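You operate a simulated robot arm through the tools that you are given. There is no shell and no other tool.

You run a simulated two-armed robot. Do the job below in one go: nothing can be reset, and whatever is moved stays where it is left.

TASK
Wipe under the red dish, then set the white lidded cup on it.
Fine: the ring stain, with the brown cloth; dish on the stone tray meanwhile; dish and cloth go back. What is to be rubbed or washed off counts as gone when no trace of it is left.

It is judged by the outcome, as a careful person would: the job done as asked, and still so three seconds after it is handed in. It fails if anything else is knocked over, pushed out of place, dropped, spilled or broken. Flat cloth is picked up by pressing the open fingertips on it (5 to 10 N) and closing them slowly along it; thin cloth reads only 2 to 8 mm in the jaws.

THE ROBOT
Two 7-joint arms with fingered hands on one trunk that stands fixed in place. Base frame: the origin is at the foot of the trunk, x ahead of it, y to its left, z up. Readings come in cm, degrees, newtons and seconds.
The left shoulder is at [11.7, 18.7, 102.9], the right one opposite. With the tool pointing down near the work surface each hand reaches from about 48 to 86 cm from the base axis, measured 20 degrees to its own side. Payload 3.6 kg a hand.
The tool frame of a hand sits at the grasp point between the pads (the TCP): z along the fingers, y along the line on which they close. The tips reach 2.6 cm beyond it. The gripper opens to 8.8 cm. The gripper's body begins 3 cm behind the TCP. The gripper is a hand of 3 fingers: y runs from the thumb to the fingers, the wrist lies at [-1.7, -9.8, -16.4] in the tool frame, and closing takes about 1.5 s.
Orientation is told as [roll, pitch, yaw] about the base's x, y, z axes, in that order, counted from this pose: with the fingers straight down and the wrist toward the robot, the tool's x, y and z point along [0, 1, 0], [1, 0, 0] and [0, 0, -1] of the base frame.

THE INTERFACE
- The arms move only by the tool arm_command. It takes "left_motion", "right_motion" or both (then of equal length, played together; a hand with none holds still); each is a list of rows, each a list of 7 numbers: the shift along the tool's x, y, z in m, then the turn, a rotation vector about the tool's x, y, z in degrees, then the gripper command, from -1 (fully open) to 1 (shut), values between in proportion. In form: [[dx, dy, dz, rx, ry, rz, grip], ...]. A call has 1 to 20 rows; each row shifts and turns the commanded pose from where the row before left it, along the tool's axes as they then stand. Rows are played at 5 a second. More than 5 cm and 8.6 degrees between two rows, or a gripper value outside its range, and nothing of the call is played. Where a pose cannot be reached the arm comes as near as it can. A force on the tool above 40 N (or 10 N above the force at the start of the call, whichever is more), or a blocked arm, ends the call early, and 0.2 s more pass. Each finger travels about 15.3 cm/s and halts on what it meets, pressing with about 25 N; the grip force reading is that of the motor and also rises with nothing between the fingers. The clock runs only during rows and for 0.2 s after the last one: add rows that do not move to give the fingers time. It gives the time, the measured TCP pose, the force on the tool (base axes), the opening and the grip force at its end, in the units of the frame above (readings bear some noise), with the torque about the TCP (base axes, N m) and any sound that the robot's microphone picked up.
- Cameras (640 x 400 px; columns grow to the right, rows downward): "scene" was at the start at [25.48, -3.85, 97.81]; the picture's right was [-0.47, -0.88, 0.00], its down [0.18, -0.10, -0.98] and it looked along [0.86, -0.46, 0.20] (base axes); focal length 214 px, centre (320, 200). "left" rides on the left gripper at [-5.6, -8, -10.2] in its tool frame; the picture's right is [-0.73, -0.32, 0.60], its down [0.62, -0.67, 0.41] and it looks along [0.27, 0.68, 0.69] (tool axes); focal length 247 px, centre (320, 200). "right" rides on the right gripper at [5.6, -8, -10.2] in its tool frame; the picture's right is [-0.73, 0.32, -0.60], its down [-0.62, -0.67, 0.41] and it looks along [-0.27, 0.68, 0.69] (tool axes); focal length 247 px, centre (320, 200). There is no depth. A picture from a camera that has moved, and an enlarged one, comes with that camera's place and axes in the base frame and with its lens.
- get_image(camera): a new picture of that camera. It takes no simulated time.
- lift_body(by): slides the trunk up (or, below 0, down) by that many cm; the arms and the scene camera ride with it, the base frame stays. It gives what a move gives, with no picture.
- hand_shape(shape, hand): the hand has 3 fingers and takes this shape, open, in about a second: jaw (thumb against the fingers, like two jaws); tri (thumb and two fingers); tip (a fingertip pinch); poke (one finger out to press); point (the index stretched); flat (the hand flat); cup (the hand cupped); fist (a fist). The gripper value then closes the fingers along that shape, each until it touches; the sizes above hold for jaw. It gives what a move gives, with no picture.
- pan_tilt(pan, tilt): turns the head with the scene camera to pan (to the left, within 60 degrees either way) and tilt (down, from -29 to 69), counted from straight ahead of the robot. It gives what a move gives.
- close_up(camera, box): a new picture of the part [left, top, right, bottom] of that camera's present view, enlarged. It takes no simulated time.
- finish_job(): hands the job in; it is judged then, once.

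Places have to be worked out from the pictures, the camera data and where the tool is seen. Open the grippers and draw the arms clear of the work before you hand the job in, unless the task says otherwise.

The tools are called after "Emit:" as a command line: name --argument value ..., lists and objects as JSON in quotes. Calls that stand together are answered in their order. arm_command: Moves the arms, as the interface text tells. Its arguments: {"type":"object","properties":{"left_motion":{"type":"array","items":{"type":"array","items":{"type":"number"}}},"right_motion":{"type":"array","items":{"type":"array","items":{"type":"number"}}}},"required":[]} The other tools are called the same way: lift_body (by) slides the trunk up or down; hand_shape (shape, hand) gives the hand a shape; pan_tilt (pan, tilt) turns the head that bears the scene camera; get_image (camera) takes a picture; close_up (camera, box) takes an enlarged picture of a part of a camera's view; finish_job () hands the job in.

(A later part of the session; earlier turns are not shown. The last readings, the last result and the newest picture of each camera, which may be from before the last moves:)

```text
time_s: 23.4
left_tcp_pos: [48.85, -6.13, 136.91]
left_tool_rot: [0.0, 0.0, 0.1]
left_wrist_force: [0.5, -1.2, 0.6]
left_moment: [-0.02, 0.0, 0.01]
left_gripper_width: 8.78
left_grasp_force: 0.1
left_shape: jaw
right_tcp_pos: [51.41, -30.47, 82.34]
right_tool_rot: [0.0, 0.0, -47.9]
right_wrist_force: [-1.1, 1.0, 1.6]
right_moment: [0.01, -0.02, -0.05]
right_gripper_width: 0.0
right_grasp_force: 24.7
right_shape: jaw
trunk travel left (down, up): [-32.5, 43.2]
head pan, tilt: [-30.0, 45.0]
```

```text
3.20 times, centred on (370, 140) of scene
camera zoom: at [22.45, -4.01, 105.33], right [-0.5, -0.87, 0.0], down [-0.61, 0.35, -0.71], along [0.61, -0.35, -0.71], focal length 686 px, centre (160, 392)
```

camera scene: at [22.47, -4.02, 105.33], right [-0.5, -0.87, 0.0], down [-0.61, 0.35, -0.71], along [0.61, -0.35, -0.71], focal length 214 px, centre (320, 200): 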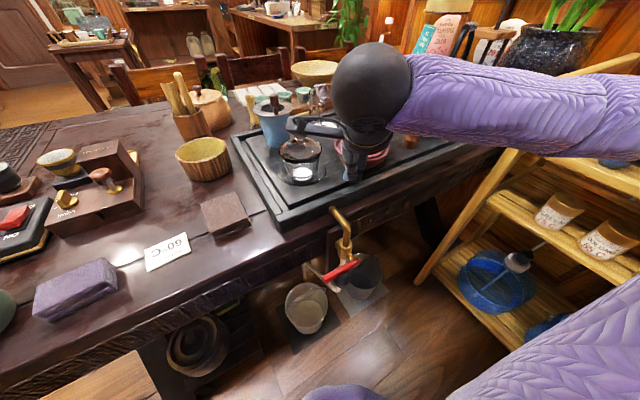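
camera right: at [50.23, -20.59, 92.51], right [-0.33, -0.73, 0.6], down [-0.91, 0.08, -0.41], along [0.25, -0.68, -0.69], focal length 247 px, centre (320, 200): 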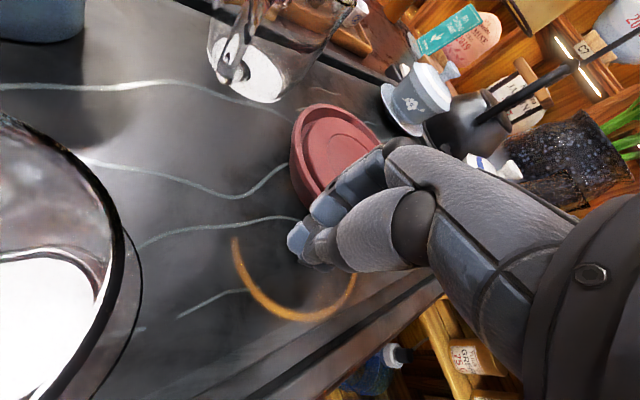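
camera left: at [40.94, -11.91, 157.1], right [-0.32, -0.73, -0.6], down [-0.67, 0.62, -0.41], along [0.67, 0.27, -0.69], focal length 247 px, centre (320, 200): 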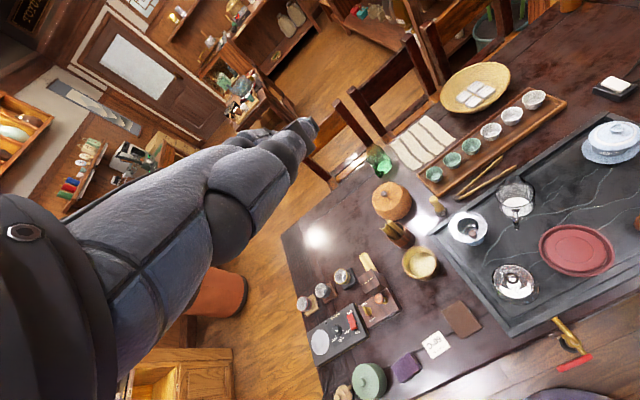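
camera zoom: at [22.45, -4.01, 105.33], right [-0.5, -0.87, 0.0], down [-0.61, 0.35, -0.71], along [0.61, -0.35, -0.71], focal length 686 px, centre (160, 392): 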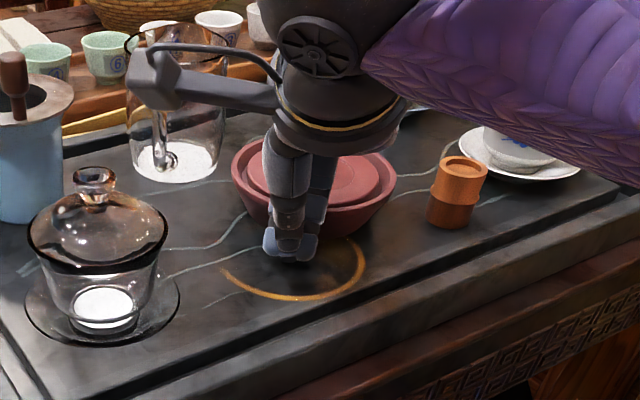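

The dish follows and the ring stain is now visible at home position. I push on another 7.6 cm.

Emit:
arm_command --right_motion '[[0, 0.008, 0, 0, 0, 0, 1], [0, 0.008, 0, 0, 0, 0, 1], [0, 0.008, 0, 0, 0, 0, 1], [0, 0.008, 0, 0, 0, 0, 1], [0, 0.008, 0, 0, 0, 0, 1], [0, 0.008, 0, 0, 0, 0, 1], [0, 0.008, 0, 0, 0, 0, 1], [0, 0.008, 0, 0, 0, 0, 1], [0, 0.006, 0, 0, 0, 0, 1], [0, 0.006, 0, 0, 0, 0, 1], [0, 0, 0, 0, 0, 0, 1]]'

Emit:
get_image --camera "right"

Emit:
close_up --camera "scene" --box '[270, 80, 470, 200]'

```text
time_s: 25.8
left_tcp_pos: [48.91, -6.23, 136.86]
left_tool_rot: [0.1, 0.1, 0.1]
left_wrist_force: [-0.6, 0.3, 0.1]
left_moment: [-0.04, -0.01, 0.02]
left_gripper_width: 8.78
left_grasp_force: 0.0
left_shape: jaw
right_tcp_pos: [56.47, -36.12, 82.46]
right_tool_rot: [0.1, 0.0, -47.9]
right_wrist_force: [-2.6, 1.9, 2.7]
right_moment: [-0.04, 0.0, -0.01]
right_gripper_width: 0.0
right_grasp_force: 24.6
right_shape: jaw
trunk travel left (down, up): [-32.5, 43.2]
head pan, tilt: [-30.0, 45.0]
```

```text
taken
camera right: at [55.3, -26.21, 92.51], right [-0.33, -0.73, 0.6], down [-0.91, 0.08, -0.41], along [0.25, -0.68, -0.69], focal length 247 px, centre (320, 200)
```

right: 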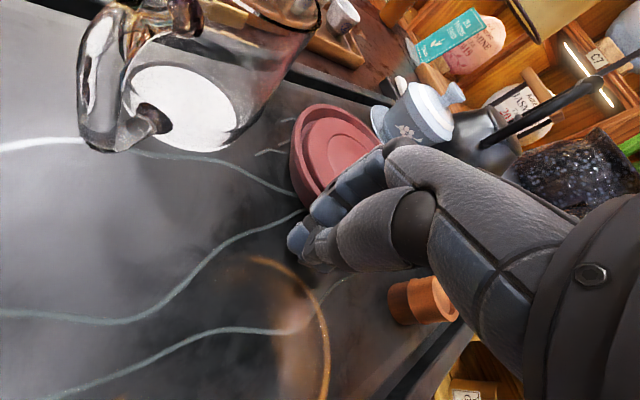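

```text
3.20 times, centred on (370, 140) of scene
camera zoom: at [22.43, -4.0, 105.34], right [-0.5, -0.87, 0.0], down [-0.61, 0.35, -0.71], along [0.61, -0.35, -0.71], focal length 686 px, centre (160, 392)
```

zoom: 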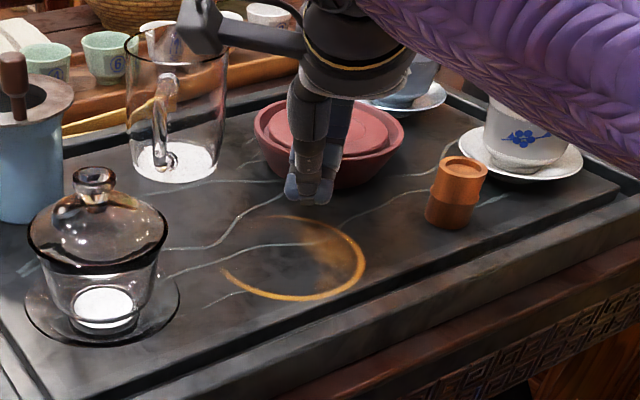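

The dish is near [61.4, −41.4] and the ring is fully exposed. I nudge 0.8 cm more, back off and raise the hand.

Emit:
arm_command --right_motion '[[0, 0.004, 0, 0, 0, 0, 1], [0, 0.004, 0, 0, 0, 0, 1], [0, 0, 0, 0, 0, 0, 1], [0, -0.015, 0, 0, 0, 0, 1], [0, -0.02, 0, 0, 0, 0, 1], [0, -0.02, -0.02, 0, 0, 0, 1], [0, 0, -0.04, 0, 0, 0, 1], [0, 0, -0.04, 0, 0, 0, 1], [0, 0, -0.04, 0, 0, 0, 0], [0, 0, 0, 0, 0, 0, -1], [0, 0, 0, 0, 0, 0, -1]]'

Emit:
get_image --camera "scene"

Emit:
get_image --camera "right"

Emit:
close_up --camera "scene" --box '[270, 80, 470, 200]'

```text
time_s: 28.2
left_tcp_pos: [48.94, -6.19, 136.83]
left_tool_rot: [0.0, 0.0, 0.1]
left_wrist_force: [0.8, 0.5, -0.4]
left_moment: [-0.02, 0.03, 0.01]
left_gripper_width: 8.77
left_grasp_force: 0.1
left_shape: jaw
right_tcp_pos: [53.37, -32.6, 96.37]
right_tool_rot: [0.0, 0.0, -47.9]
right_wrist_force: [0.2, 0.0, 0.0]
right_moment: [0.04, -0.01, 0.01]
right_gripper_width: 8.79
right_grasp_force: 0.1
right_shape: jaw
trunk travel left (down, up): [-32.5, 43.2]
head pan, tilt: [-30.0, 45.0]
```

```text
taken
camera scene: at [22.47, -4.01, 105.33], right [-0.5, -0.87, 0.0], down [-0.61, 0.35, -0.71], along [0.61, -0.35, -0.71], focal length 214 px, centre (320, 200)
```

scene: 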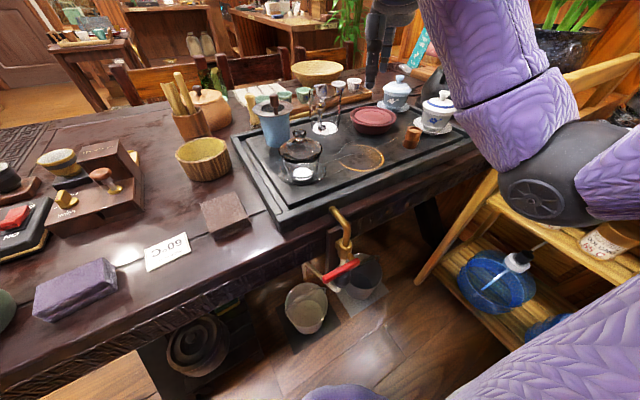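

```text
taken
camera right: at [52.19, -22.76, 106.53], right [-0.33, -0.73, 0.6], down [-0.91, 0.08, -0.41], along [0.25, -0.68, -0.69], focal length 247 px, centre (320, 200)
```

right: 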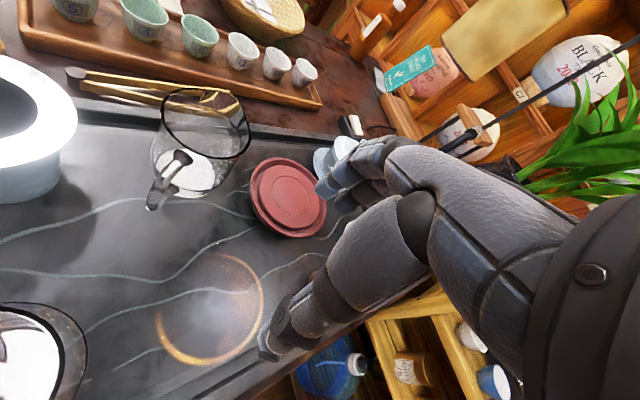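

```text
3.20 times, centred on (370, 140) of scene
camera zoom: at [22.47, -4.01, 105.33], right [-0.5, -0.87, 0.0], down [-0.61, 0.35, -0.71], along [0.61, -0.35, -0.71], focal length 686 px, centre (160, 392)
```

zoom: 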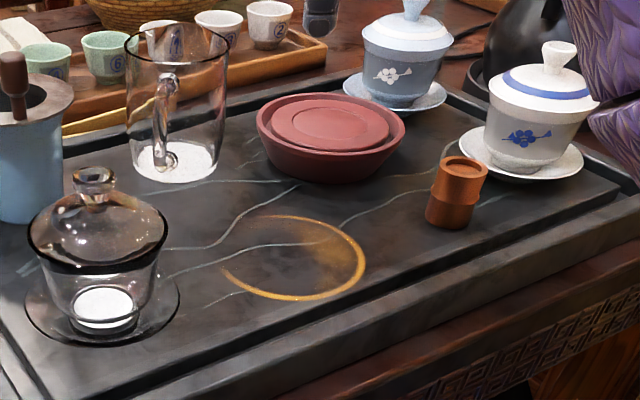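

The ring (centre ≈[52.3, −31.5], r≈5) is bare now and the dish is parked safely. Next I turn the right hand to yaw ≈+93° in the air to take the folded cloth across its 6 cm side.

Emit:
arm_command --right_motion '[[0, 0, -0.01, 0, 0, -7.83, -0.7], [0, 0, -0.01, 0, 0, -7.83, -0.7], [0, 0, -0.01, 0, 0, -7.83, -0.7], [0, 0, 0, 0, 0, -7.83, -0.7], [0, 0, 0, 0, 0, -7.83, -0.7], [0, 0, 0, 0, 0, -7.83, -0.7], [0, 0, 0, 0, 0, -7.83, -0.7], [0, 0, 0, 0, 0, -7.83, -0.7], [0, 0, 0, 0, 0, -7.83, -0.7], [0, 0, 0, 0, 0, -7.83, -0.7], [0, 0, 0, 0, 0, -7.83, -0.7], [0, 0, 0, 0, 0, -7.83, -0.7], [0, 0, 0, 0, 0, -7.83, -0.7], [0, 0, 0, 0, 0, -7.83, -0.7], [0, 0, 0, 0, 0, -7.83, -0.7], [0, 0, 0, 0, 0, -7.83, -0.7], [0, 0, 0, 0, 0, -7.83, -0.7], [0, 0, 0, 0, 0, -7.83, -0.7], [0, 0, 0, 0, 0, 0, -0.7]]'

Emit:
get_image --camera "scene"

Emit:
get_image --camera "right"

```text
time_s: 32.2
left_tcp_pos: [48.94, -6.23, 136.94]
left_tool_rot: [0.0, 0.1, 0.0]
left_wrist_force: [0.8, 0.3, 1.0]
left_moment: [0.0, -0.01, 0.0]
left_gripper_width: 8.77
left_grasp_force: 0.0
left_shape: jaw
right_tcp_pos: [53.4, -32.68, 99.41]
right_tool_rot: [0.0, 0.0, 93.3]
right_wrist_force: [-0.8, 0.4, -0.4]
right_moment: [-0.03, -0.01, -0.01]
right_gripper_width: 7.48
right_grasp_force: 0.2
right_shape: jaw
trunk travel left (down, up): [-32.5, 43.2]
head pan, tilt: [-30.0, 45.0]
```

```text
taken
camera scene: at [22.46, -4.03, 105.33], right [-0.5, -0.87, 0.0], down [-0.61, 0.35, -0.71], along [0.61, -0.35, -0.71], focal length 214 px, centre (320, 200)
```

scene: 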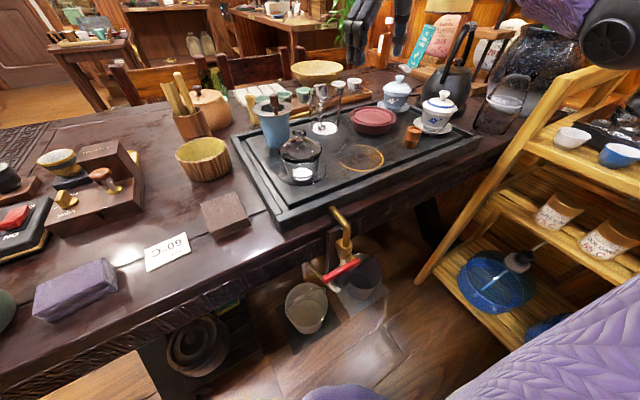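

```text
taken
camera right: at [48.19, -40.74, 109.47], right [0.72, 0.36, 0.6], down [0.66, -0.63, -0.41], along [0.23, 0.69, -0.69], focal length 247 px, centre (320, 200)
```

right: 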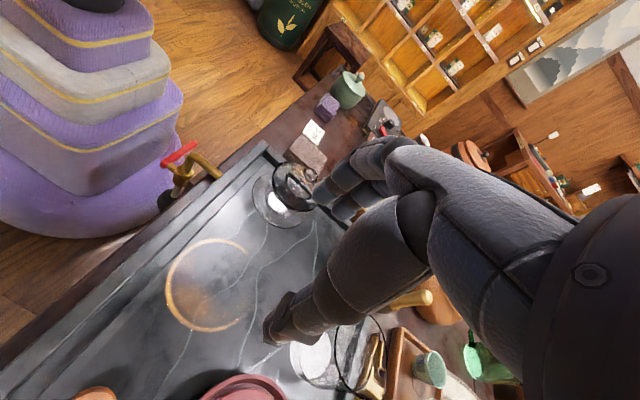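

Yaw 93° is reached with the hand clear. I carry the hand to above the brown cloth at about [51.7, −2.1] and lower it to z≈90 for a check.

Emit:
arm_command --right_motion '[[0, 0.0385, 0, 0, 0, 0, -0.7], [0, 0.0385, 0, 0, 0, 0, -0.7], [0, 0.0385, 0, 0, 0, 0, -0.7], [0, 0.0385, 0, 0, 0, 0, -0.7], [0, 0.0385, 0, 0, 0, 0, -0.7], [0, 0.0385, 0.02, 0, 0, 0, -0.7], [0, 0.0385, 0.03, 0, 0, 0, -0.7], [0, 0.0365, 0.03, 0, 0, 0, -0.7], [0, 0, 0.014, 0, 0, 0, -0.7], [0, 0, 0, 0, 0, 0, -0.7]]'

Emit:
get_image --camera "scene"

Emit:
get_image --camera "right"

Emit:
get_image --camera "left"

```text
time_s: 34.4
left_tcp_pos: [48.86, -6.0, 136.84]
left_tool_rot: [0.1, -0.1, 0.0]
left_wrist_force: [-0.6, -0.2, 0.6]
left_moment: [0.03, -0.01, 0.01]
left_gripper_width: 8.78
left_grasp_force: 0.0
left_shape: jaw
right_tcp_pos: [51.81, -2.14, 90.01]
right_tool_rot: [0.1, 0.1, 93.1]
right_wrist_force: [-0.6, -0.2, 0.2]
right_moment: [0.02, 0.0, -0.02]
right_gripper_width: 7.51
right_grasp_force: 0.0
right_shape: jaw
trunk travel left (down, up): [-32.5, 43.2]
head pan, tilt: [-30.0, 45.0]
```

```text
taken
camera scene: at [22.47, -4.0, 105.33], right [-0.5, -0.87, 0.0], down [-0.61, 0.35, -0.71], along [0.61, -0.35, -0.71], focal length 214 px, centre (320, 200)
```

scene: 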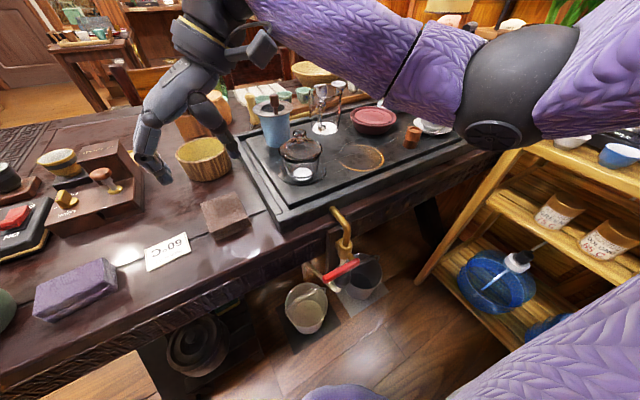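

```text
taken
camera right: at [46.61, -10.19, 100.04], right [0.72, 0.36, 0.6], down [0.66, -0.63, -0.41], along [0.23, 0.69, -0.69], focal length 247 px, centre (320, 200)
```

right: 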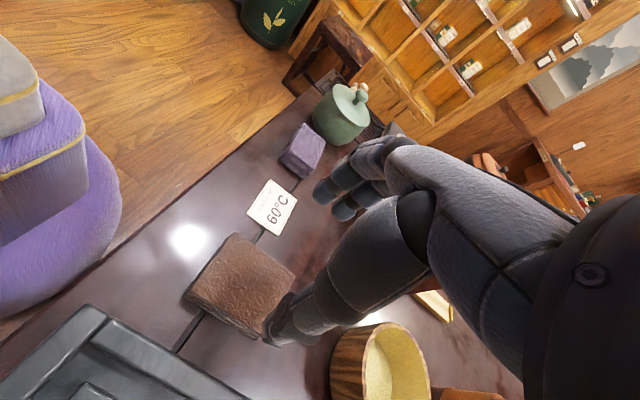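

```text
taken
camera left: at [40.96, -11.86, 147.1], right [-0.32, -0.74, -0.6], down [-0.67, 0.62, -0.41], along [0.67, 0.27, -0.69], focal length 247 px, centre (320, 200)
```

left: 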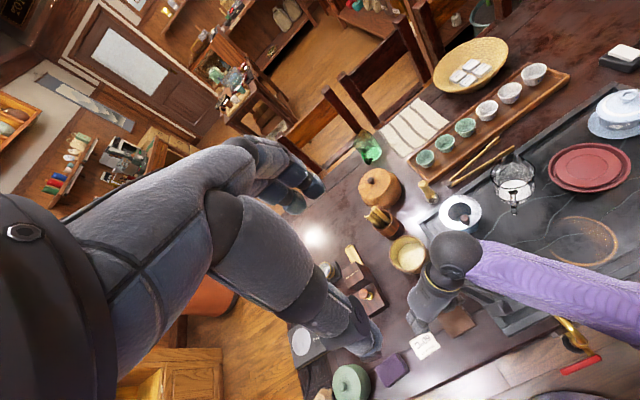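

From the right camera the cloth lies almost exactly below the TCP. I enlarge to measure it precisely.

Emit:
close_up --camera "right" --box '[160, 210, 352, 350]'

Emit:
close_up --camera "scene" --box '[120, 110, 300, 280]'

```text
2.86 times, centred on (256, 280) of right
camera zoom: at [46.61, -10.19, 100.04], right [0.72, 0.36, 0.6], down [0.66, -0.63, -0.41], along [0.23, 0.69, -0.69], focal length 706 px, centre (503, -29)
```

zoom: 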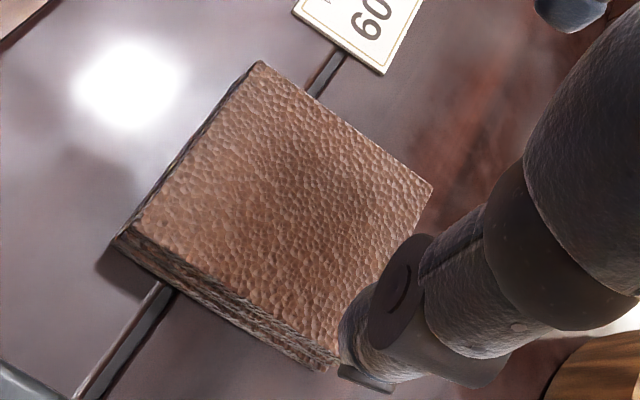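

```text
2.35 times, centred on (210, 195) of scene
camera zoom: at [22.47, -4.0, 105.33], right [-0.5, -0.87, 0.0], down [-0.61, 0.35, -0.71], along [0.61, -0.35, -0.71], focal length 505 px, centre (579, 212)
```

zoom: 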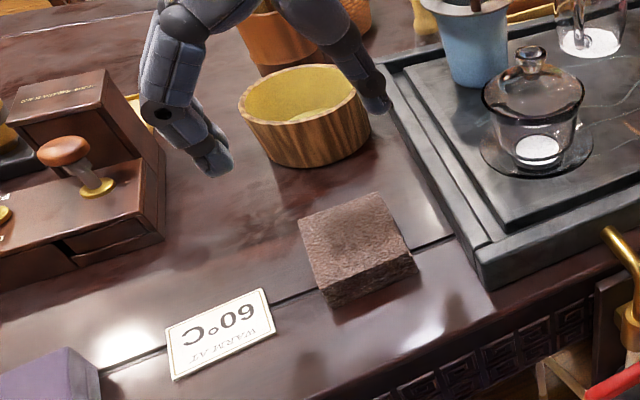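

The cloth measures about x 48.2–55.4, y −4.7–1.1, top z≈78.3, so I shift +0.35 cm in y and descend to tips just above the table (TCP z≈79.3).

Emit:
arm_command --right_motion '[[0, 0.0035, 0.025, 0, 0, 0, -0.7], [0, 0, 0.03, 0, 0, 0, -0.7], [0, 0, 0.02, 0, 0, 0, -0.7], [0, 0, 0.015, 0, 0, 0, -0.7], [0, 0, 0.01, 0, 0, 0, -0.7], [0, 0, 0.006, 0, 0, 0, -0.7], [0, 0, 0, 0, 0, 0, -0.7]]'

Emit:
close_up --camera "right" --box '[160, 130, 416, 380]'

Emit:
close_up --camera "scene" --box '[120, 110, 300, 280]'

```text
time_s: 36.0
left_tcp_pos: [49.0, -6.25, 136.82]
left_tool_rot: [0.0, 0.0, 0.1]
left_wrist_force: [-0.2, -0.5, -0.1]
left_moment: [0.0, -0.02, 0.01]
left_gripper_width: 8.78
left_grasp_force: 0.0
left_shape: jaw
right_tcp_pos: [51.8, -1.68, 79.35]
right_tool_rot: [0.0, 0.1, 93.0]
right_wrist_force: [0.2, 0.4, -0.1]
right_moment: [-0.01, 0.01, -0.01]
right_gripper_width: 7.52
right_grasp_force: 0.0
right_shape: jaw
trunk travel left (down, up): [-32.5, 43.2]
head pan, tilt: [-30.0, 45.0]
```

```text
1.60 times, centred on (288, 255) of right
camera zoom: at [46.56, -9.81, 89.44], right [0.72, 0.36, 0.6], down [0.66, -0.63, -0.41], along [0.23, 0.69, -0.69], focal length 395 px, centre (371, 112)
```

zoom: 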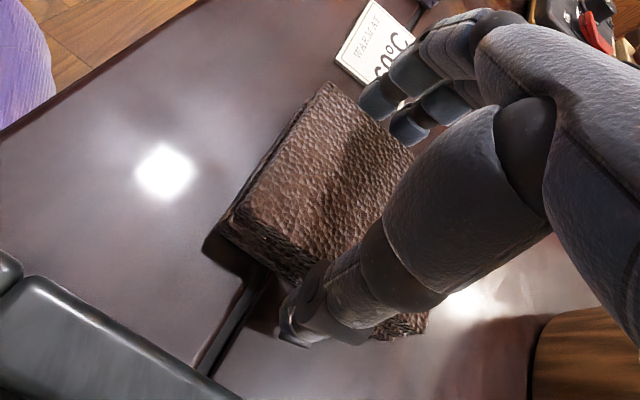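

```text
2.35 times, centred on (210, 195) of scene
camera zoom: at [22.47, -4.02, 105.33], right [-0.5, -0.87, 0.0], down [-0.61, 0.35, -0.71], along [0.61, -0.35, -0.71], focal length 505 px, centre (579, 212)
```

zoom: 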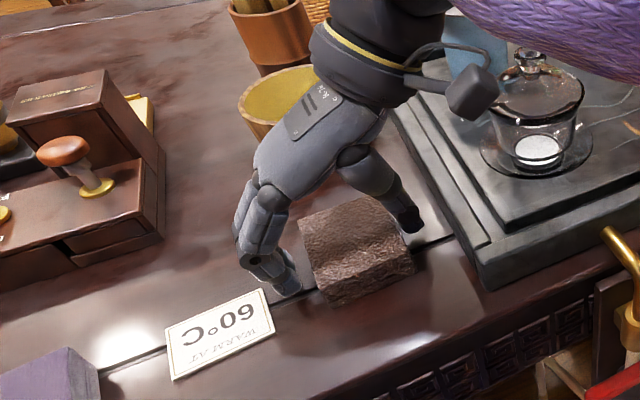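

The fingers straddle the cloth with clearance. I close slowly and watch the width and force.

Emit:
arm_command --right_motion '[[0, 0, 0, 0, 0, 0, -0.5], [0, 0, 0, 0, 0, 0, -0.4], [0, 0, 0, 0, 0, 0, -0.3], [0, 0, 0, 0, 0, 0, -0.2], [0, 0, 0, 0, 0, 0, -0.1], [0, 0, 0, 0, 0, 0, 0], [0, 0, 0, 0, 0, 0, 0]]'

Emit:
close_up --camera "scene" --box '[180, 130, 300, 250]'

```text
time_s: 37.6
left_tcp_pos: [48.83, -6.16, 136.78]
left_tool_rot: [0.1, 0.0, 0.0]
left_wrist_force: [0.3, 0.6, -0.3]
left_moment: [0.03, 0.0, 0.0]
left_gripper_width: 8.76
left_grasp_force: 0.0
left_shape: jaw
right_tcp_pos: [51.81, -1.68, 79.39]
right_tool_rot: [0.0, 0.0, 92.9]
right_wrist_force: [-0.1, 0.2, 0.0]
right_moment: [0.01, -0.02, 0.02]
right_gripper_width: 5.83
right_grasp_force: 25.0
right_shape: jaw
trunk travel left (down, up): [-32.5, 43.2]
head pan, tilt: [-30.0, 45.0]
```

```text
3.33 times, centred on (240, 190) of scene
camera zoom: at [22.47, -4.02, 105.33], right [-0.5, -0.87, 0.0], down [-0.61, 0.35, -0.71], along [0.61, -0.35, -0.71], focal length 715 px, centre (587, 233)
```

zoom: 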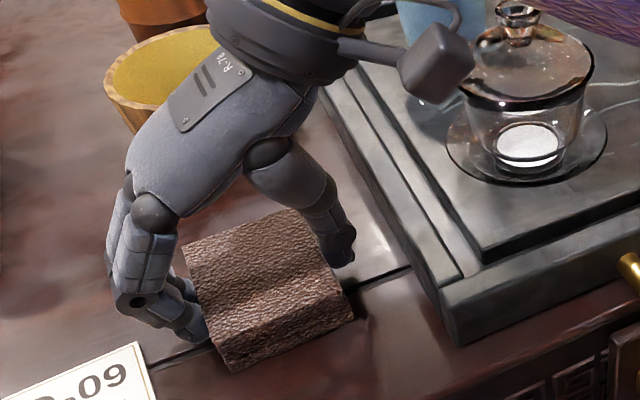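

The cloth is held: width 5.83 cm at 25 N. I lift it gently and then carry it up to a travel height.

Emit:
arm_command --right_motion '[[0, 0, -0.005, 0, 0, 0, 0.1], [0, 0, -0.01, 0, 0, 0, 0.1], [0, 0, -0.02, 0, 0, 0, 0.1], [0, 0, -0.03, 0, 0, 0, 0.1], [0, 0, -0.03, 0, 0, 0, 0.1], [0, 0, -0.03, 0, 0, 0, 0.1], [0, 0, -0.03, 0, 0, 0, 0.1], [0, 0, 0, 0, 0, 0, 0.1]]'

Emit:
get_image --camera "scene"

Emit:
get_image --camera "right"

```text
time_s: 39.4
left_tcp_pos: [49.01, -6.22, 136.88]
left_tool_rot: [0.0, 0.0, 0.2]
left_wrist_force: [0.1, -0.6, -0.3]
left_moment: [-0.01, 0.01, 0.03]
left_gripper_width: 8.77
left_grasp_force: 0.0
left_shape: jaw
right_tcp_pos: [51.77, -1.77, 94.96]
right_tool_rot: [0.0, 0.0, 93.0]
right_wrist_force: [0.4, -0.3, -0.9]
right_moment: [0.04, 0.02, -0.02]
right_gripper_width: 5.82
right_grasp_force: 24.3
right_shape: jaw
trunk travel left (down, up): [-32.5, 43.2]
head pan, tilt: [-30.0, 45.0]
```

```text
taken
camera scene: at [22.48, -4.02, 105.32], right [-0.5, -0.87, 0.0], down [-0.61, 0.35, -0.71], along [0.61, -0.35, -0.71], focal length 214 px, centre (320, 200)
```

scene: 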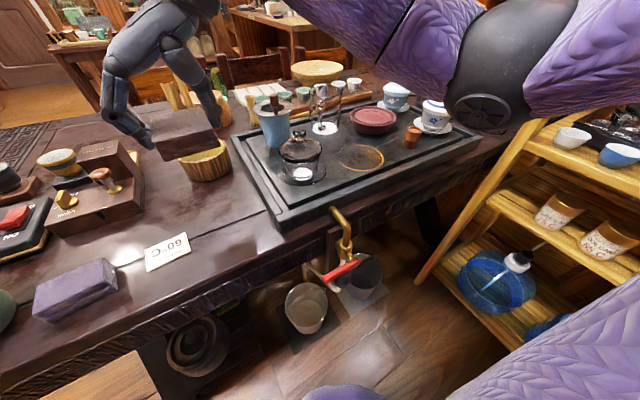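

```text
taken
camera right: at [46.59, -9.83, 105.02], right [0.72, 0.36, 0.6], down [0.66, -0.63, -0.41], along [0.23, 0.69, -0.69], focal length 247 px, centre (320, 200)
```

right: 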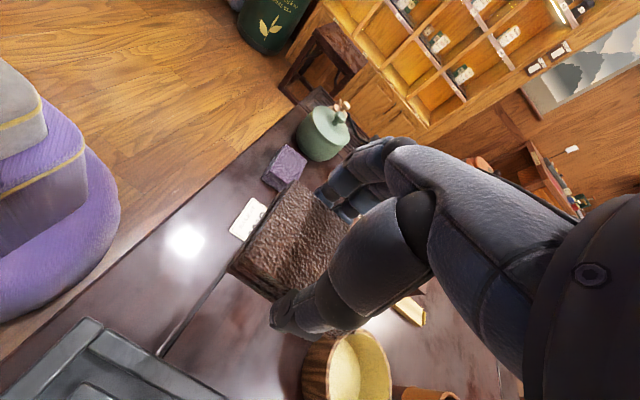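

The cloth is securely held (bottom ≈3.2 cm below the TCP). I carry it over to above the ring at [52.15, −31.4] and lower to about 2 cm above the slab.

Emit:
arm_command --right_motion '[[0.0015, -0.037, 0, 0, 0, 0, 0.1], [0.0015, -0.037, 0, 0, 0, 0, 0.1], [0.0015, -0.037, 0, 0, 0, 0, 0.1], [0.0015, -0.037, 0, 0, 0, 0, 0.1], [0.0015, -0.037, 0, 0, 0, 0, 0.1], [0.0014, -0.037, 0, 0, 0, 0, 0.1], [0.0014, -0.037, 0, 0, 0, 0, 0.1], [0.0014, -0.037, 0, 0, 0, 0, 0.1], [0, 0, 0.03, 0, 0, 0, 0.1], [0, 0, 0.03, 0, 0, 0, 0.1], [0, 0, 0.03, 0, 0, 0, 0.1], [0, 0, 0.014, 0, 0, 0, 0.1], [0, 0, 0, 0, 0, 0, 0.1]]'

Emit:
get_image --camera "right"

Emit:
close_up --camera "scene" --box '[270, 80, 470, 200]'

```text
time_s: 42.2
left_tcp_pos: [48.86, -6.38, 136.82]
left_tool_rot: [0.0, 0.0, 0.2]
left_wrist_force: [-0.5, -0.6, 0.0]
left_moment: [0.01, -0.01, -0.02]
left_gripper_width: 8.76
left_grasp_force: 0.0
left_shape: jaw
right_tcp_pos: [52.14, -31.37, 84.41]
right_tool_rot: [0.0, 0.0, 93.0]
right_wrist_force: [-0.7, -0.1, -1.7]
right_moment: [0.02, 0.01, 0.01]
right_gripper_width: 5.82
right_grasp_force: 24.9
right_shape: jaw
trunk travel left (down, up): [-32.5, 43.2]
head pan, tilt: [-30.0, 45.0]
```

```text
taken
camera right: at [46.96, -39.43, 94.52], right [0.72, 0.36, 0.6], down [0.66, -0.63, -0.41], along [0.23, 0.69, -0.69], focal length 247 px, centre (320, 200)
```

right: 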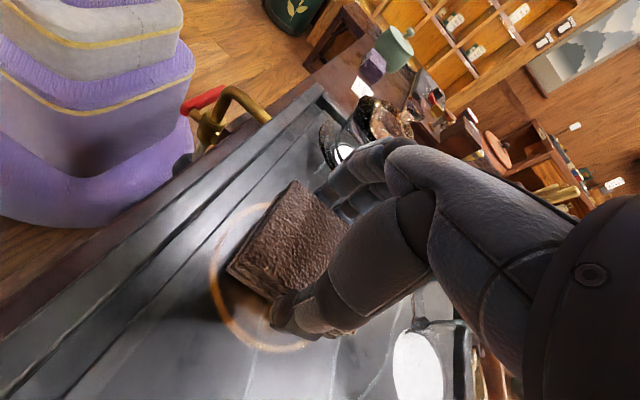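

```text
3.20 times, centred on (370, 140) of scene
camera zoom: at [22.47, -4.03, 105.33], right [-0.5, -0.87, 0.0], down [-0.61, 0.35, -0.71], along [0.61, -0.35, -0.71], focal length 686 px, centre (160, 392)
```

zoom: 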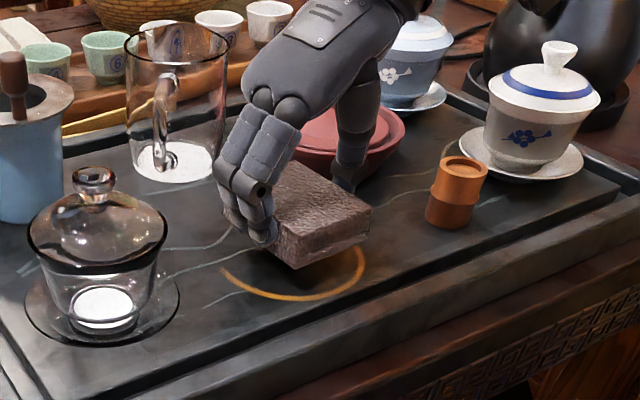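

The cloth hovers over the ring. I lower in small steps until the wrist force shows contact.

Emit:
arm_command --right_motion '[[0, 0, 0.01, 0, 0, 0, 0.1], [0, 0, 0.005, 0, 0, 0, 0.1], [0, 0, 0.002, 0, 0, 0, 0.1], [0, 0, 0.002, 0, 0, 0, 0.1], [0, 0, 0, 0, 0, 0, 0.1]]'

```text
time_s: 43.4
left_tcp_pos: [48.88, -6.25, 136.87]
left_tool_rot: [0.0, 0.0, 0.1]
left_wrist_force: [-0.6, -0.2, -0.2]
left_moment: [0.01, -0.01, -0.01]
left_gripper_width: 8.79
left_grasp_force: 0.1
left_shape: jaw
right_tcp_pos: [52.16, -31.46, 82.54]
right_tool_rot: [0.0, 0.1, 93.0]
right_wrist_force: [-0.6, -0.2, 0.5]
right_moment: [-0.04, 0.01, 0.01]
right_gripper_width: 5.8
right_grasp_force: 25.2
right_shape: jaw
trunk travel left (down, up): [-32.5, 43.2]
head pan, tilt: [-30.0, 45.0]
```

No clear contact yet at TCP z 82.5 (force ≈0.5 N). I lower further in 2 mm steps.

Emit:
arm_command --right_motion '[[0, 0, 0.002, 0, 0, 0, 0.1], [0, 0, 0.002, 0, 0, 0, 0.1], [0, 0, 0, 0, 0, 0, 0.1]]'

```text
time_s: 44.2
left_tcp_pos: [48.87, -6.2, 136.92]
left_tool_rot: [0.0, -0.1, 0.1]
left_wrist_force: [0.6, -0.8, 0.0]
left_moment: [0.0, 0.0, 0.03]
left_gripper_width: 8.81
left_grasp_force: 0.0
left_shape: jaw
right_tcp_pos: [52.18, -31.25, 82.16]
right_tool_rot: [-0.2, 0.1, 93.0]
right_wrist_force: [-0.1, -1.2, 7.3]
right_moment: [-0.09, 0.0, 0.01]
right_gripper_width: 5.79
right_grasp_force: 24.8
right_shape: jaw
trunk travel left (down, up): [-32.5, 43.2]
head pan, tilt: [-30.0, 45.0]
```

Contact: 7.3 N at TCP z 82.16, so the slab is at ≈79.0. I now rub in a circle of radius 3 cm around the ring centre, keeping this pressure.

Emit:
arm_command --right_motion '[[0, 0.014, 0, 0, 0, 0, 0.1], [0, 0.015, 0, 0, 0, 0, 0.1], [0.01148, -0.00228, 0, 0, 0, 0, 0.1], [0.00973, -0.00651, 0, 0, 0, 0, 0.1], [0.00651, -0.00973, 0, 0, 0, 0, 0.1], [0.00228, -0.01148, 0, 0, 0, 0, 0.1], [-0.00228, -0.01148, 0, 0, 0, 0, 0.1], [-0.00651, -0.00973, 0, 0, 0, 0, 0.1], [-0.00973, -0.00651, 0, 0, 0, 0, 0.1], [-0.01148, -0.00228, 0, 0, 0, 0, 0.1], [-0.01148, 0.00228, 0, 0, 0, 0, 0.1], [-0.00973, 0.00651, 0, 0, 0, 0, 0.1], [-0.00651, 0.00973, 0, 0, 0, 0, 0.1], [-0.00228, 0.01148, 0, 0, 0, 0, 0.1], [0.00228, 0.01148, 0, 0, 0, 0, 0.1], [0.00651, 0.00973, 0, 0, 0, 0, 0.1], [0.00973, 0.00651, 0, 0, 0, 0, 0.1], [0.01148, 0.00228, 0, 0, 0, 0, 0.1]]'

Emit:
get_image --camera "right"

Emit:
close_up --camera "scene" --box '[270, 80, 470, 200]'

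```text
time_s: 48.0
left_tcp_pos: [49.01, -6.22, 136.81]
left_tool_rot: [-0.1, 0.0, 0.1]
left_wrist_force: [0.2, 0.9, -0.2]
left_moment: [-0.01, -0.02, -0.01]
left_gripper_width: 8.78
left_grasp_force: 0.1
left_shape: jaw
right_tcp_pos: [52.06, -28.24, 82.2]
right_tool_rot: [-0.1, 0.0, 93.1]
right_wrist_force: [5.0, 0.5, 9.8]
right_moment: [-0.1, -0.08, 0.01]
right_gripper_width: 5.69
right_grasp_force: 24.8
right_shape: jaw
trunk travel left (down, up): [-32.5, 43.2]
head pan, tilt: [-30.0, 45.0]
```

```text
taken
camera right: at [46.79, -36.44, 92.3], right [0.72, 0.36, 0.6], down [0.66, -0.63, -0.41], along [0.23, 0.69, -0.69], focal length 247 px, centre (320, 200)
```

right: 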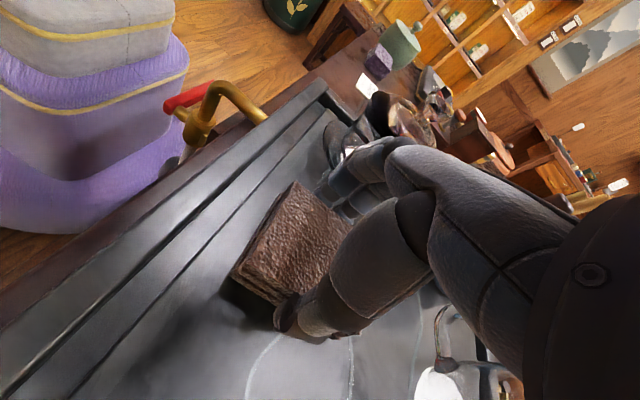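

```text
3.20 times, centred on (370, 140) of scene
camera zoom: at [22.44, -3.99, 105.34], right [-0.5, -0.87, 0.0], down [-0.61, 0.35, -0.71], along [0.61, -0.35, -0.71], focal length 686 px, centre (160, 392)
```

zoom: 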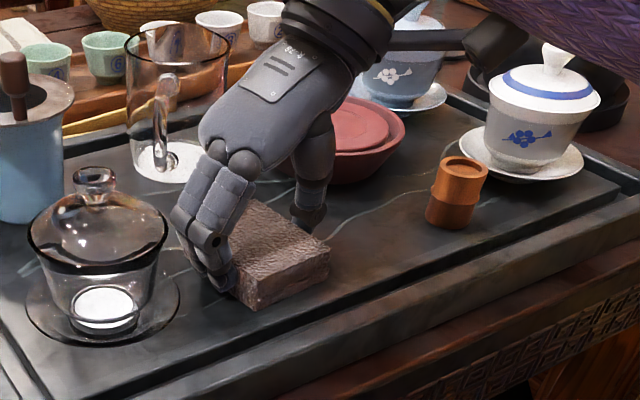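

The visible part of the ring looks gone after one round. I do a second round in the opposite direction and sweep back through the middle.

Emit:
arm_command --right_motion '[[-0.01148, -0.00228, 0, 0, 0, 0, 0.1], [-0.00973, -0.00651, 0, 0, 0, 0, 0.1], [-0.00651, -0.00973, 0, 0, 0, 0, 0.1], [-0.00228, -0.01148, 0, 0, 0, 0, 0.1], [0.00228, -0.01148, 0, 0, 0, 0, 0.1], [0.00651, -0.00973, 0, 0, 0, 0, 0.1], [0.00973, -0.00651, 0, 0, 0, 0, 0.1], [0.01148, -0.00228, 0, 0, 0, 0, 0.1], [0.01148, 0.00228, 0, 0, 0, 0, 0.1], [0.00973, 0.00651, 0, 0, 0, 0, 0.1], [0.00651, 0.00973, 0, 0, 0, 0, 0.1], [0.00228, 0.01148, 0, 0, 0, 0, 0.1], [-0.00228, 0.01148, 0, 0, 0, 0, 0.1], [-0.00651, 0.00973, 0, 0, 0, 0, 0.1], [-0.00973, 0.00651, 0, 0, 0, 0, 0.1], [-0.01148, 0.00228, 0, 0, 0, 0, 0.1], [0, -0.015, 0, 0, 0, 0, 0.1], [0, -0.015, 0, 0, 0, 0, 0.1], [0, 0, 0, 0, 0, 0, 0.1]]'

Emit:
get_image --camera "right"

Emit:
close_up --camera "scene" --box '[270, 80, 470, 200]'

```text
time_s: 52.0
left_tcp_pos: [48.95, -6.09, 136.91]
left_tool_rot: [0.1, 0.0, 0.1]
left_wrist_force: [0.1, -0.4, -0.3]
left_moment: [0.0, -0.01, -0.02]
left_gripper_width: 8.78
left_grasp_force: 0.1
left_shape: jaw
right_tcp_pos: [52.08, -31.41, 82.23]
right_tool_rot: [0.0, 0.0, 93.1]
right_wrist_force: [-1.2, 3.5, 6.9]
right_moment: [0.03, -0.03, 0.01]
right_gripper_width: 5.71
right_grasp_force: 25.0
right_shape: jaw
trunk travel left (down, up): [-32.5, 43.2]
head pan, tilt: [-30.0, 45.0]
```

```text
taken
camera right: at [46.94, -39.54, 92.32], right [0.72, 0.36, 0.6], down [0.66, -0.63, -0.41], along [0.23, 0.69, -0.69], focal length 247 px, centre (320, 200)
```

right: 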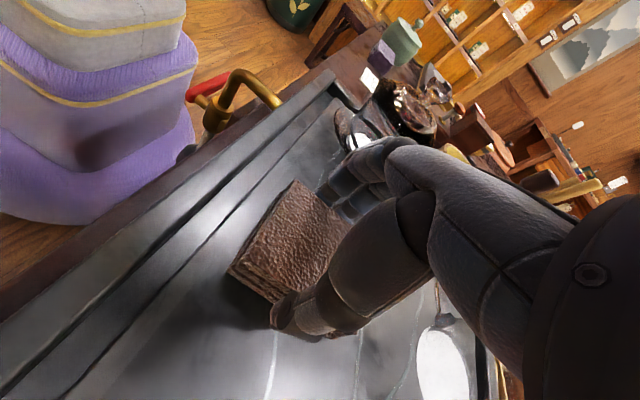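

```text
3.20 times, centred on (370, 140) of scene
camera zoom: at [22.43, -3.95, 105.34], right [-0.5, -0.87, 0.0], down [-0.61, 0.35, -0.71], along [0.61, -0.35, -0.71], focal length 686 px, centre (160, 392)
```

zoom: 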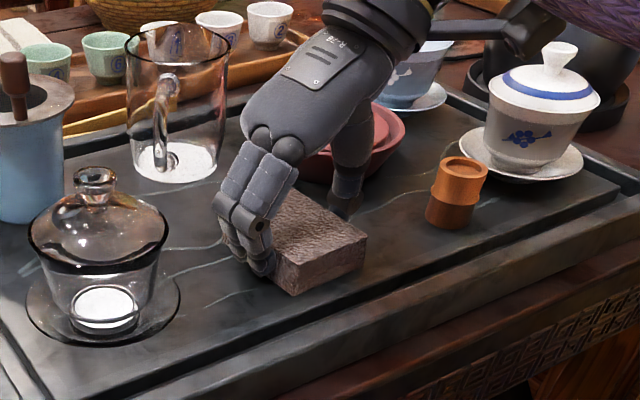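

No orange is visible around the cloth now. I lift the cloth to travel height and inspect the whole spot.

Emit:
arm_command --right_motion '[[0, 0, -0.005, 0, 0, 0, 0.1], [0, 0, -0.015, 0, 0, 0, 0.1], [0, 0, -0.03, 0, 0, 0, 0.1], [0, 0, -0.03, 0, 0, 0, 0.1], [0, 0, -0.03, 0, 0, 0, 0.1], [0, 0, -0.02, 0, 0, 0, 0.1], [0, 0, 0, 0, 0, 0, 0.1]]'

Emit:
close_up --camera "scene" --box '[300, 110, 440, 200]'

Emit:
close_up --camera "right" --box '[100, 160, 340, 400]'

Emit:
get_image --camera "scene"

```text
time_s: 53.6
left_tcp_pos: [48.84, -6.24, 136.85]
left_tool_rot: [0.0, -0.1, 0.0]
left_wrist_force: [0.3, 0.4, 0.1]
left_moment: [0.01, 0.02, 0.0]
left_gripper_width: 8.77
left_grasp_force: 0.0
left_shape: jaw
right_tcp_pos: [52.15, -31.47, 95.27]
right_tool_rot: [0.0, 0.0, 93.0]
right_wrist_force: [0.0, -1.1, -0.3]
right_moment: [0.01, -0.01, 0.01]
right_gripper_width: 5.69
right_grasp_force: 24.6
right_shape: jaw
trunk travel left (down, up): [-32.5, 43.2]
head pan, tilt: [-30.0, 45.0]
```

```text
4.44 times, centred on (370, 155) of scene
camera zoom: at [22.47, -4.03, 105.32], right [-0.5, -0.87, 0.0], down [-0.61, 0.35, -0.71], along [0.61, -0.35, -0.71], focal length 953 px, centre (98, 400)
```

zoom: 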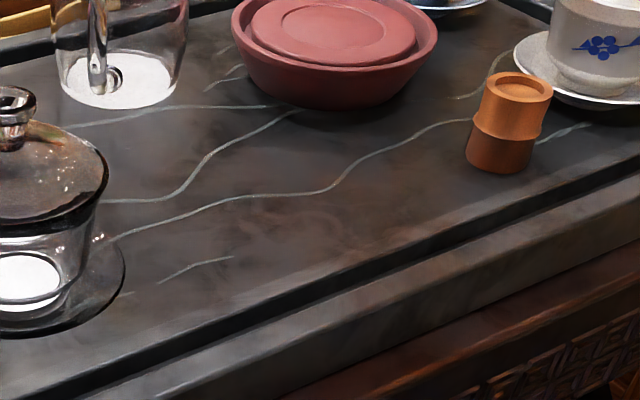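

```text
1.67 times, centred on (220, 280) of right
camera zoom: at [46.99, -39.59, 105.38], right [0.72, 0.36, 0.6], down [0.66, -0.63, -0.41], along [0.23, 0.69, -0.69], focal length 412 px, centre (487, 67)
```

zoom: 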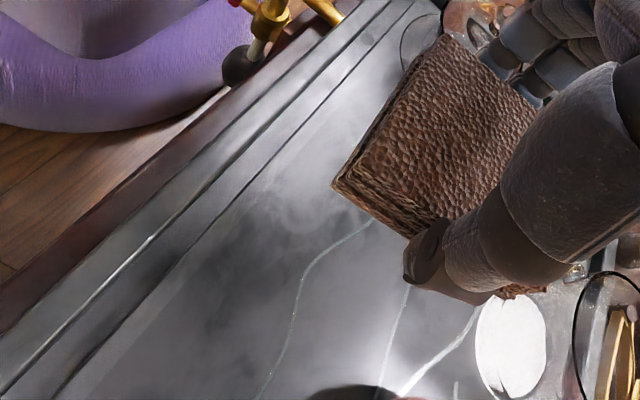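

```text
taken
camera scene: at [22.47, -4.03, 105.32], right [-0.5, -0.87, 0.0], down [-0.61, 0.35, -0.71], along [0.61, -0.35, -0.71], focal length 214 px, centre (320, 200)
```

scene: 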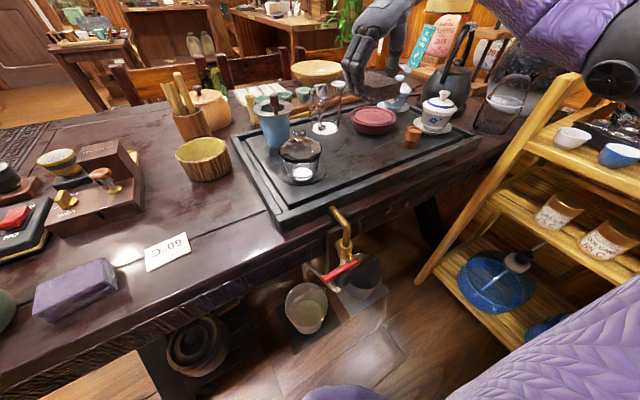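

The ring looks gone, but I see faint smudges near the spot. I enlarge more to tell a residue from the stone's own texture.

Emit:
close_up --camera "scene" --box '[330, 135, 400, 180]'

Emit:
close_up --camera "right" --box '[190, 210, 320, 320]'

```text
8.89 times, centred on (365, 158) of scene
camera zoom: at [22.47, -4.03, 105.32], right [-0.5, -0.87, 0.0], down [-0.61, 0.35, -0.71], along [0.61, -0.35, -0.71], focal length 1906 px, centre (-80, 578)
```

zoom: 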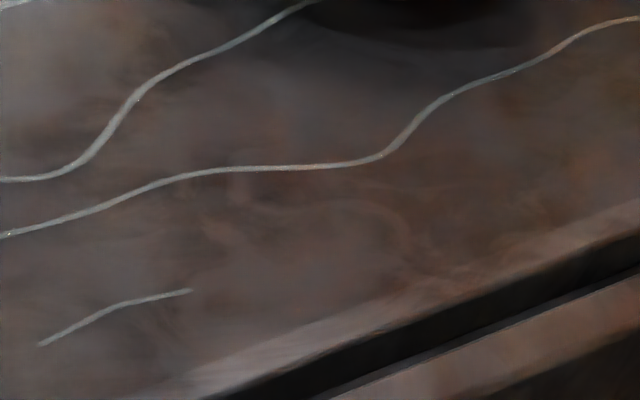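

```text
3.64 times, centred on (255, 265) of right
camera zoom: at [46.99, -39.59, 105.38], right [0.72, 0.36, 0.6], down [0.66, -0.63, -0.41], along [0.23, 0.69, -0.69], focal length 898 px, centre (556, -36)
```

zoom: 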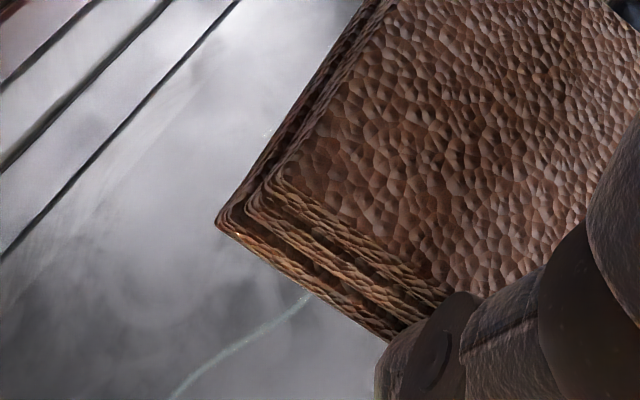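

The swirls look like stone texture, but there are a couple of tiny orange specks on the veins. I enlarge strongly on those.

Emit:
close_up --camera "scene" --box '[338, 136, 362, 152]'

Emit:
close_up --camera "scene" --box '[360, 145, 384, 161]'

Emit:
close_up --camera "right" --box '[190, 220, 254, 260]'

Emit:
close_up --camera "scene" --box '[330, 155, 378, 183]'

```text
16.00 times, centred on (350, 144) of scene
camera zoom: at [22.47, -4.03, 105.32], right [-0.5, -0.87, 0.0], down [-0.61, 0.35, -0.71], along [0.61, -0.35, -0.71], focal length 3432 px, centre (-160, 1096)
```

zoom: 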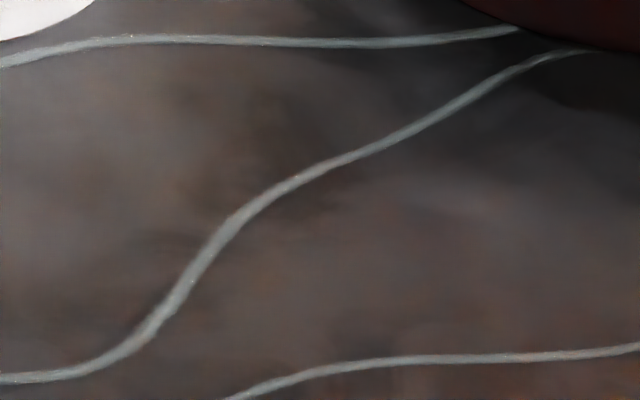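

```text
16.00 times, centred on (372, 153) of scene
camera zoom: at [22.47, -4.03, 105.32], right [-0.5, -0.87, 0.0], down [-0.61, 0.35, -0.71], along [0.61, -0.35, -0.71], focal length 3432 px, centre (-512, 952)
```

zoom: 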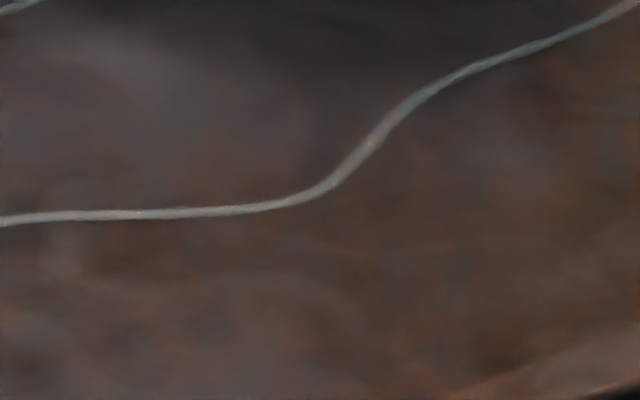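

```text
10.00 times, centred on (222, 240) of right
camera zoom: at [46.99, -39.59, 105.38], right [0.72, 0.36, 0.6], down [0.66, -0.63, -0.41], along [0.23, 0.69, -0.69], focal length 2470 px, centre (1300, -200)
```

zoom: 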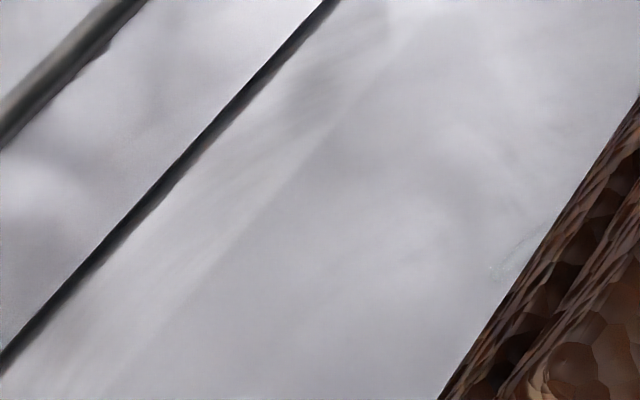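

```text
13.33 times, centred on (354, 169) of scene
camera zoom: at [22.47, -4.03, 105.32], right [-0.5, -0.87, 0.0], down [-0.61, 0.35, -0.71], along [0.61, -0.35, -0.71], focal length 2860 px, centre (-133, 613)
```

zoom: 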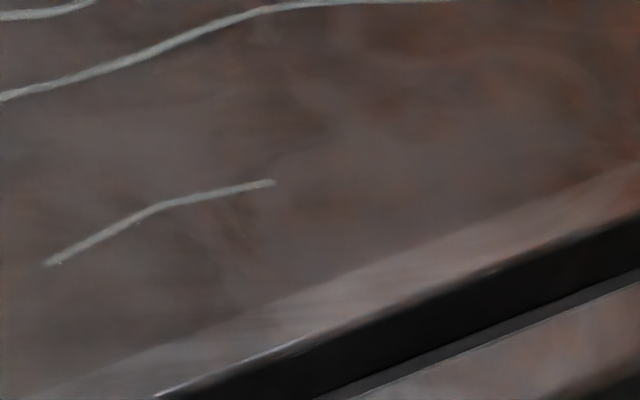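

It looks clean in these views. I check from the left camera too, which had also shown the ring.

Emit:
close_up --camera "left" --box '[480, 130, 640, 290]'

```text
2.50 times, centred on (560, 210) of left
camera zoom: at [40.96, -11.91, 147.09], right [-0.32, -0.73, -0.6], down [-0.67, 0.62, -0.41], along [0.67, 0.27, -0.69], focal length 617 px, centre (-280, 175)
```

zoom: 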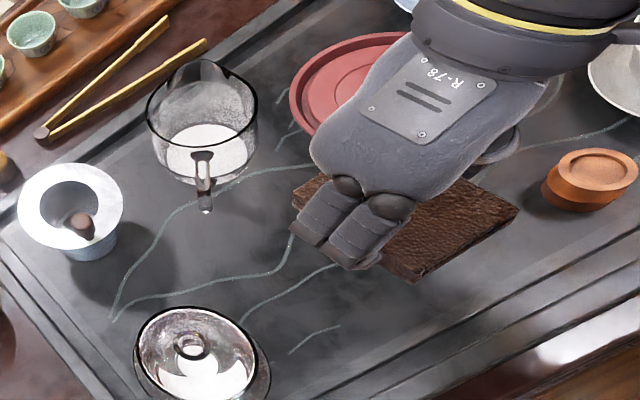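

As cheap insurance I do one more round at slightly larger radius: lower to contact again first.

Emit:
arm_command --right_motion '[[0, 0, 0.03, 0, 0, 0, 0.1], [0, 0, 0.03, 0, 0, 0, 0.1], [0, 0, 0.03, 0, 0, 0, 0.1], [0, 0, 0.025, 0, 0, 0, 0.1], [0, 0, 0.008, 0, 0, 0, 0.1], [0, 0, 0.006, 0, 0, 0, 0.1], [0, 0, 0.003, 0, 0, 0, 0.1], [0, 0, 0, 0, 0, 0, 0.1]]'

Emit:
arm_command --right_motion '[[0, 0.016, 0, 0, 0, 0, 0.1], [0, 0.016, 0, 0, 0, 0, 0.1], [0.01224, -0.00243, 0, 0, 0, 0, 0.1], [0.01038, -0.00694, 0, 0, 0, 0, 0.1], [0.00694, -0.01038, 0, 0, 0, 0, 0.1], [0.00243, -0.01224, 0, 0, 0, 0, 0.1], [-0.00243, -0.01224, 0, 0, 0, 0, 0.1], [-0.00694, -0.01038, 0, 0, 0, 0, 0.1], [-0.01038, -0.00694, 0, 0, 0, 0, 0.1], [-0.01224, -0.00243, 0, 0, 0, 0, 0.1], [-0.01224, 0.00243, 0, 0, 0, 0, 0.1], [-0.01038, 0.00694, 0, 0, 0, 0, 0.1], [-0.00694, 0.01038, 0, 0, 0, 0, 0.1], [-0.00243, 0.01224, 0, 0, 0, 0, 0.1], [0.00243, 0.01224, 0, 0, 0, 0, 0.1], [0.00694, 0.01038, 0, 0, 0, 0, 0.1], [0.01038, 0.00694, 0, 0, 0, 0, 0.1], [0.01224, 0.00243, 0, 0, 0, 0, 0.1], [0, -0.016, 0, 0, 0, 0, 0.1], [0, -0.016, 0, 0, 0, 0, 0.1]]'

```text
time_s: 55.4
left_tcp_pos: [48.72, -6.22, 136.95]
left_tool_rot: [0.0, 0.0, 0.2]
left_wrist_force: [0.0, 0.2, -0.1]
left_moment: [0.01, 0.0, -0.01]
left_gripper_width: 8.8
left_grasp_force: 0.1
left_shape: jaw
right_tcp_pos: [52.13, -31.39, 82.21]
right_tool_rot: [-0.2, 0.0, 93.0]
right_wrist_force: [-0.4, -1.8, 12.2]
right_moment: [-0.18, 0.0, -0.01]
right_gripper_width: 5.7
right_grasp_force: 25.2
right_shape: jaw
trunk travel left (down, up): [-32.5, 43.2]
head pan, tilt: [-30.0, 45.0]
```

```text
time_s: 59.6
left_tcp_pos: [48.92, -6.1, 136.92]
left_tool_rot: [-0.1, 0.0, 0.1]
left_wrist_force: [-0.6, -0.3, -0.6]
left_moment: [0.02, 0.02, -0.01]
left_gripper_width: 8.79
left_grasp_force: 0.2
left_shape: jaw
right_tcp_pos: [52.04, -31.37, 82.09]
right_tool_rot: [0.1, 0.0, 93.1]
right_wrist_force: [-1.2, 7.1, 12.7]
right_moment: [-0.01, 0.02, 0.0]
right_gripper_width: 5.77
right_grasp_force: 24.6
right_shape: jaw
trunk travel left (down, up): [-32.5, 43.2]
head pan, tilt: [-30.0, 45.0]
```

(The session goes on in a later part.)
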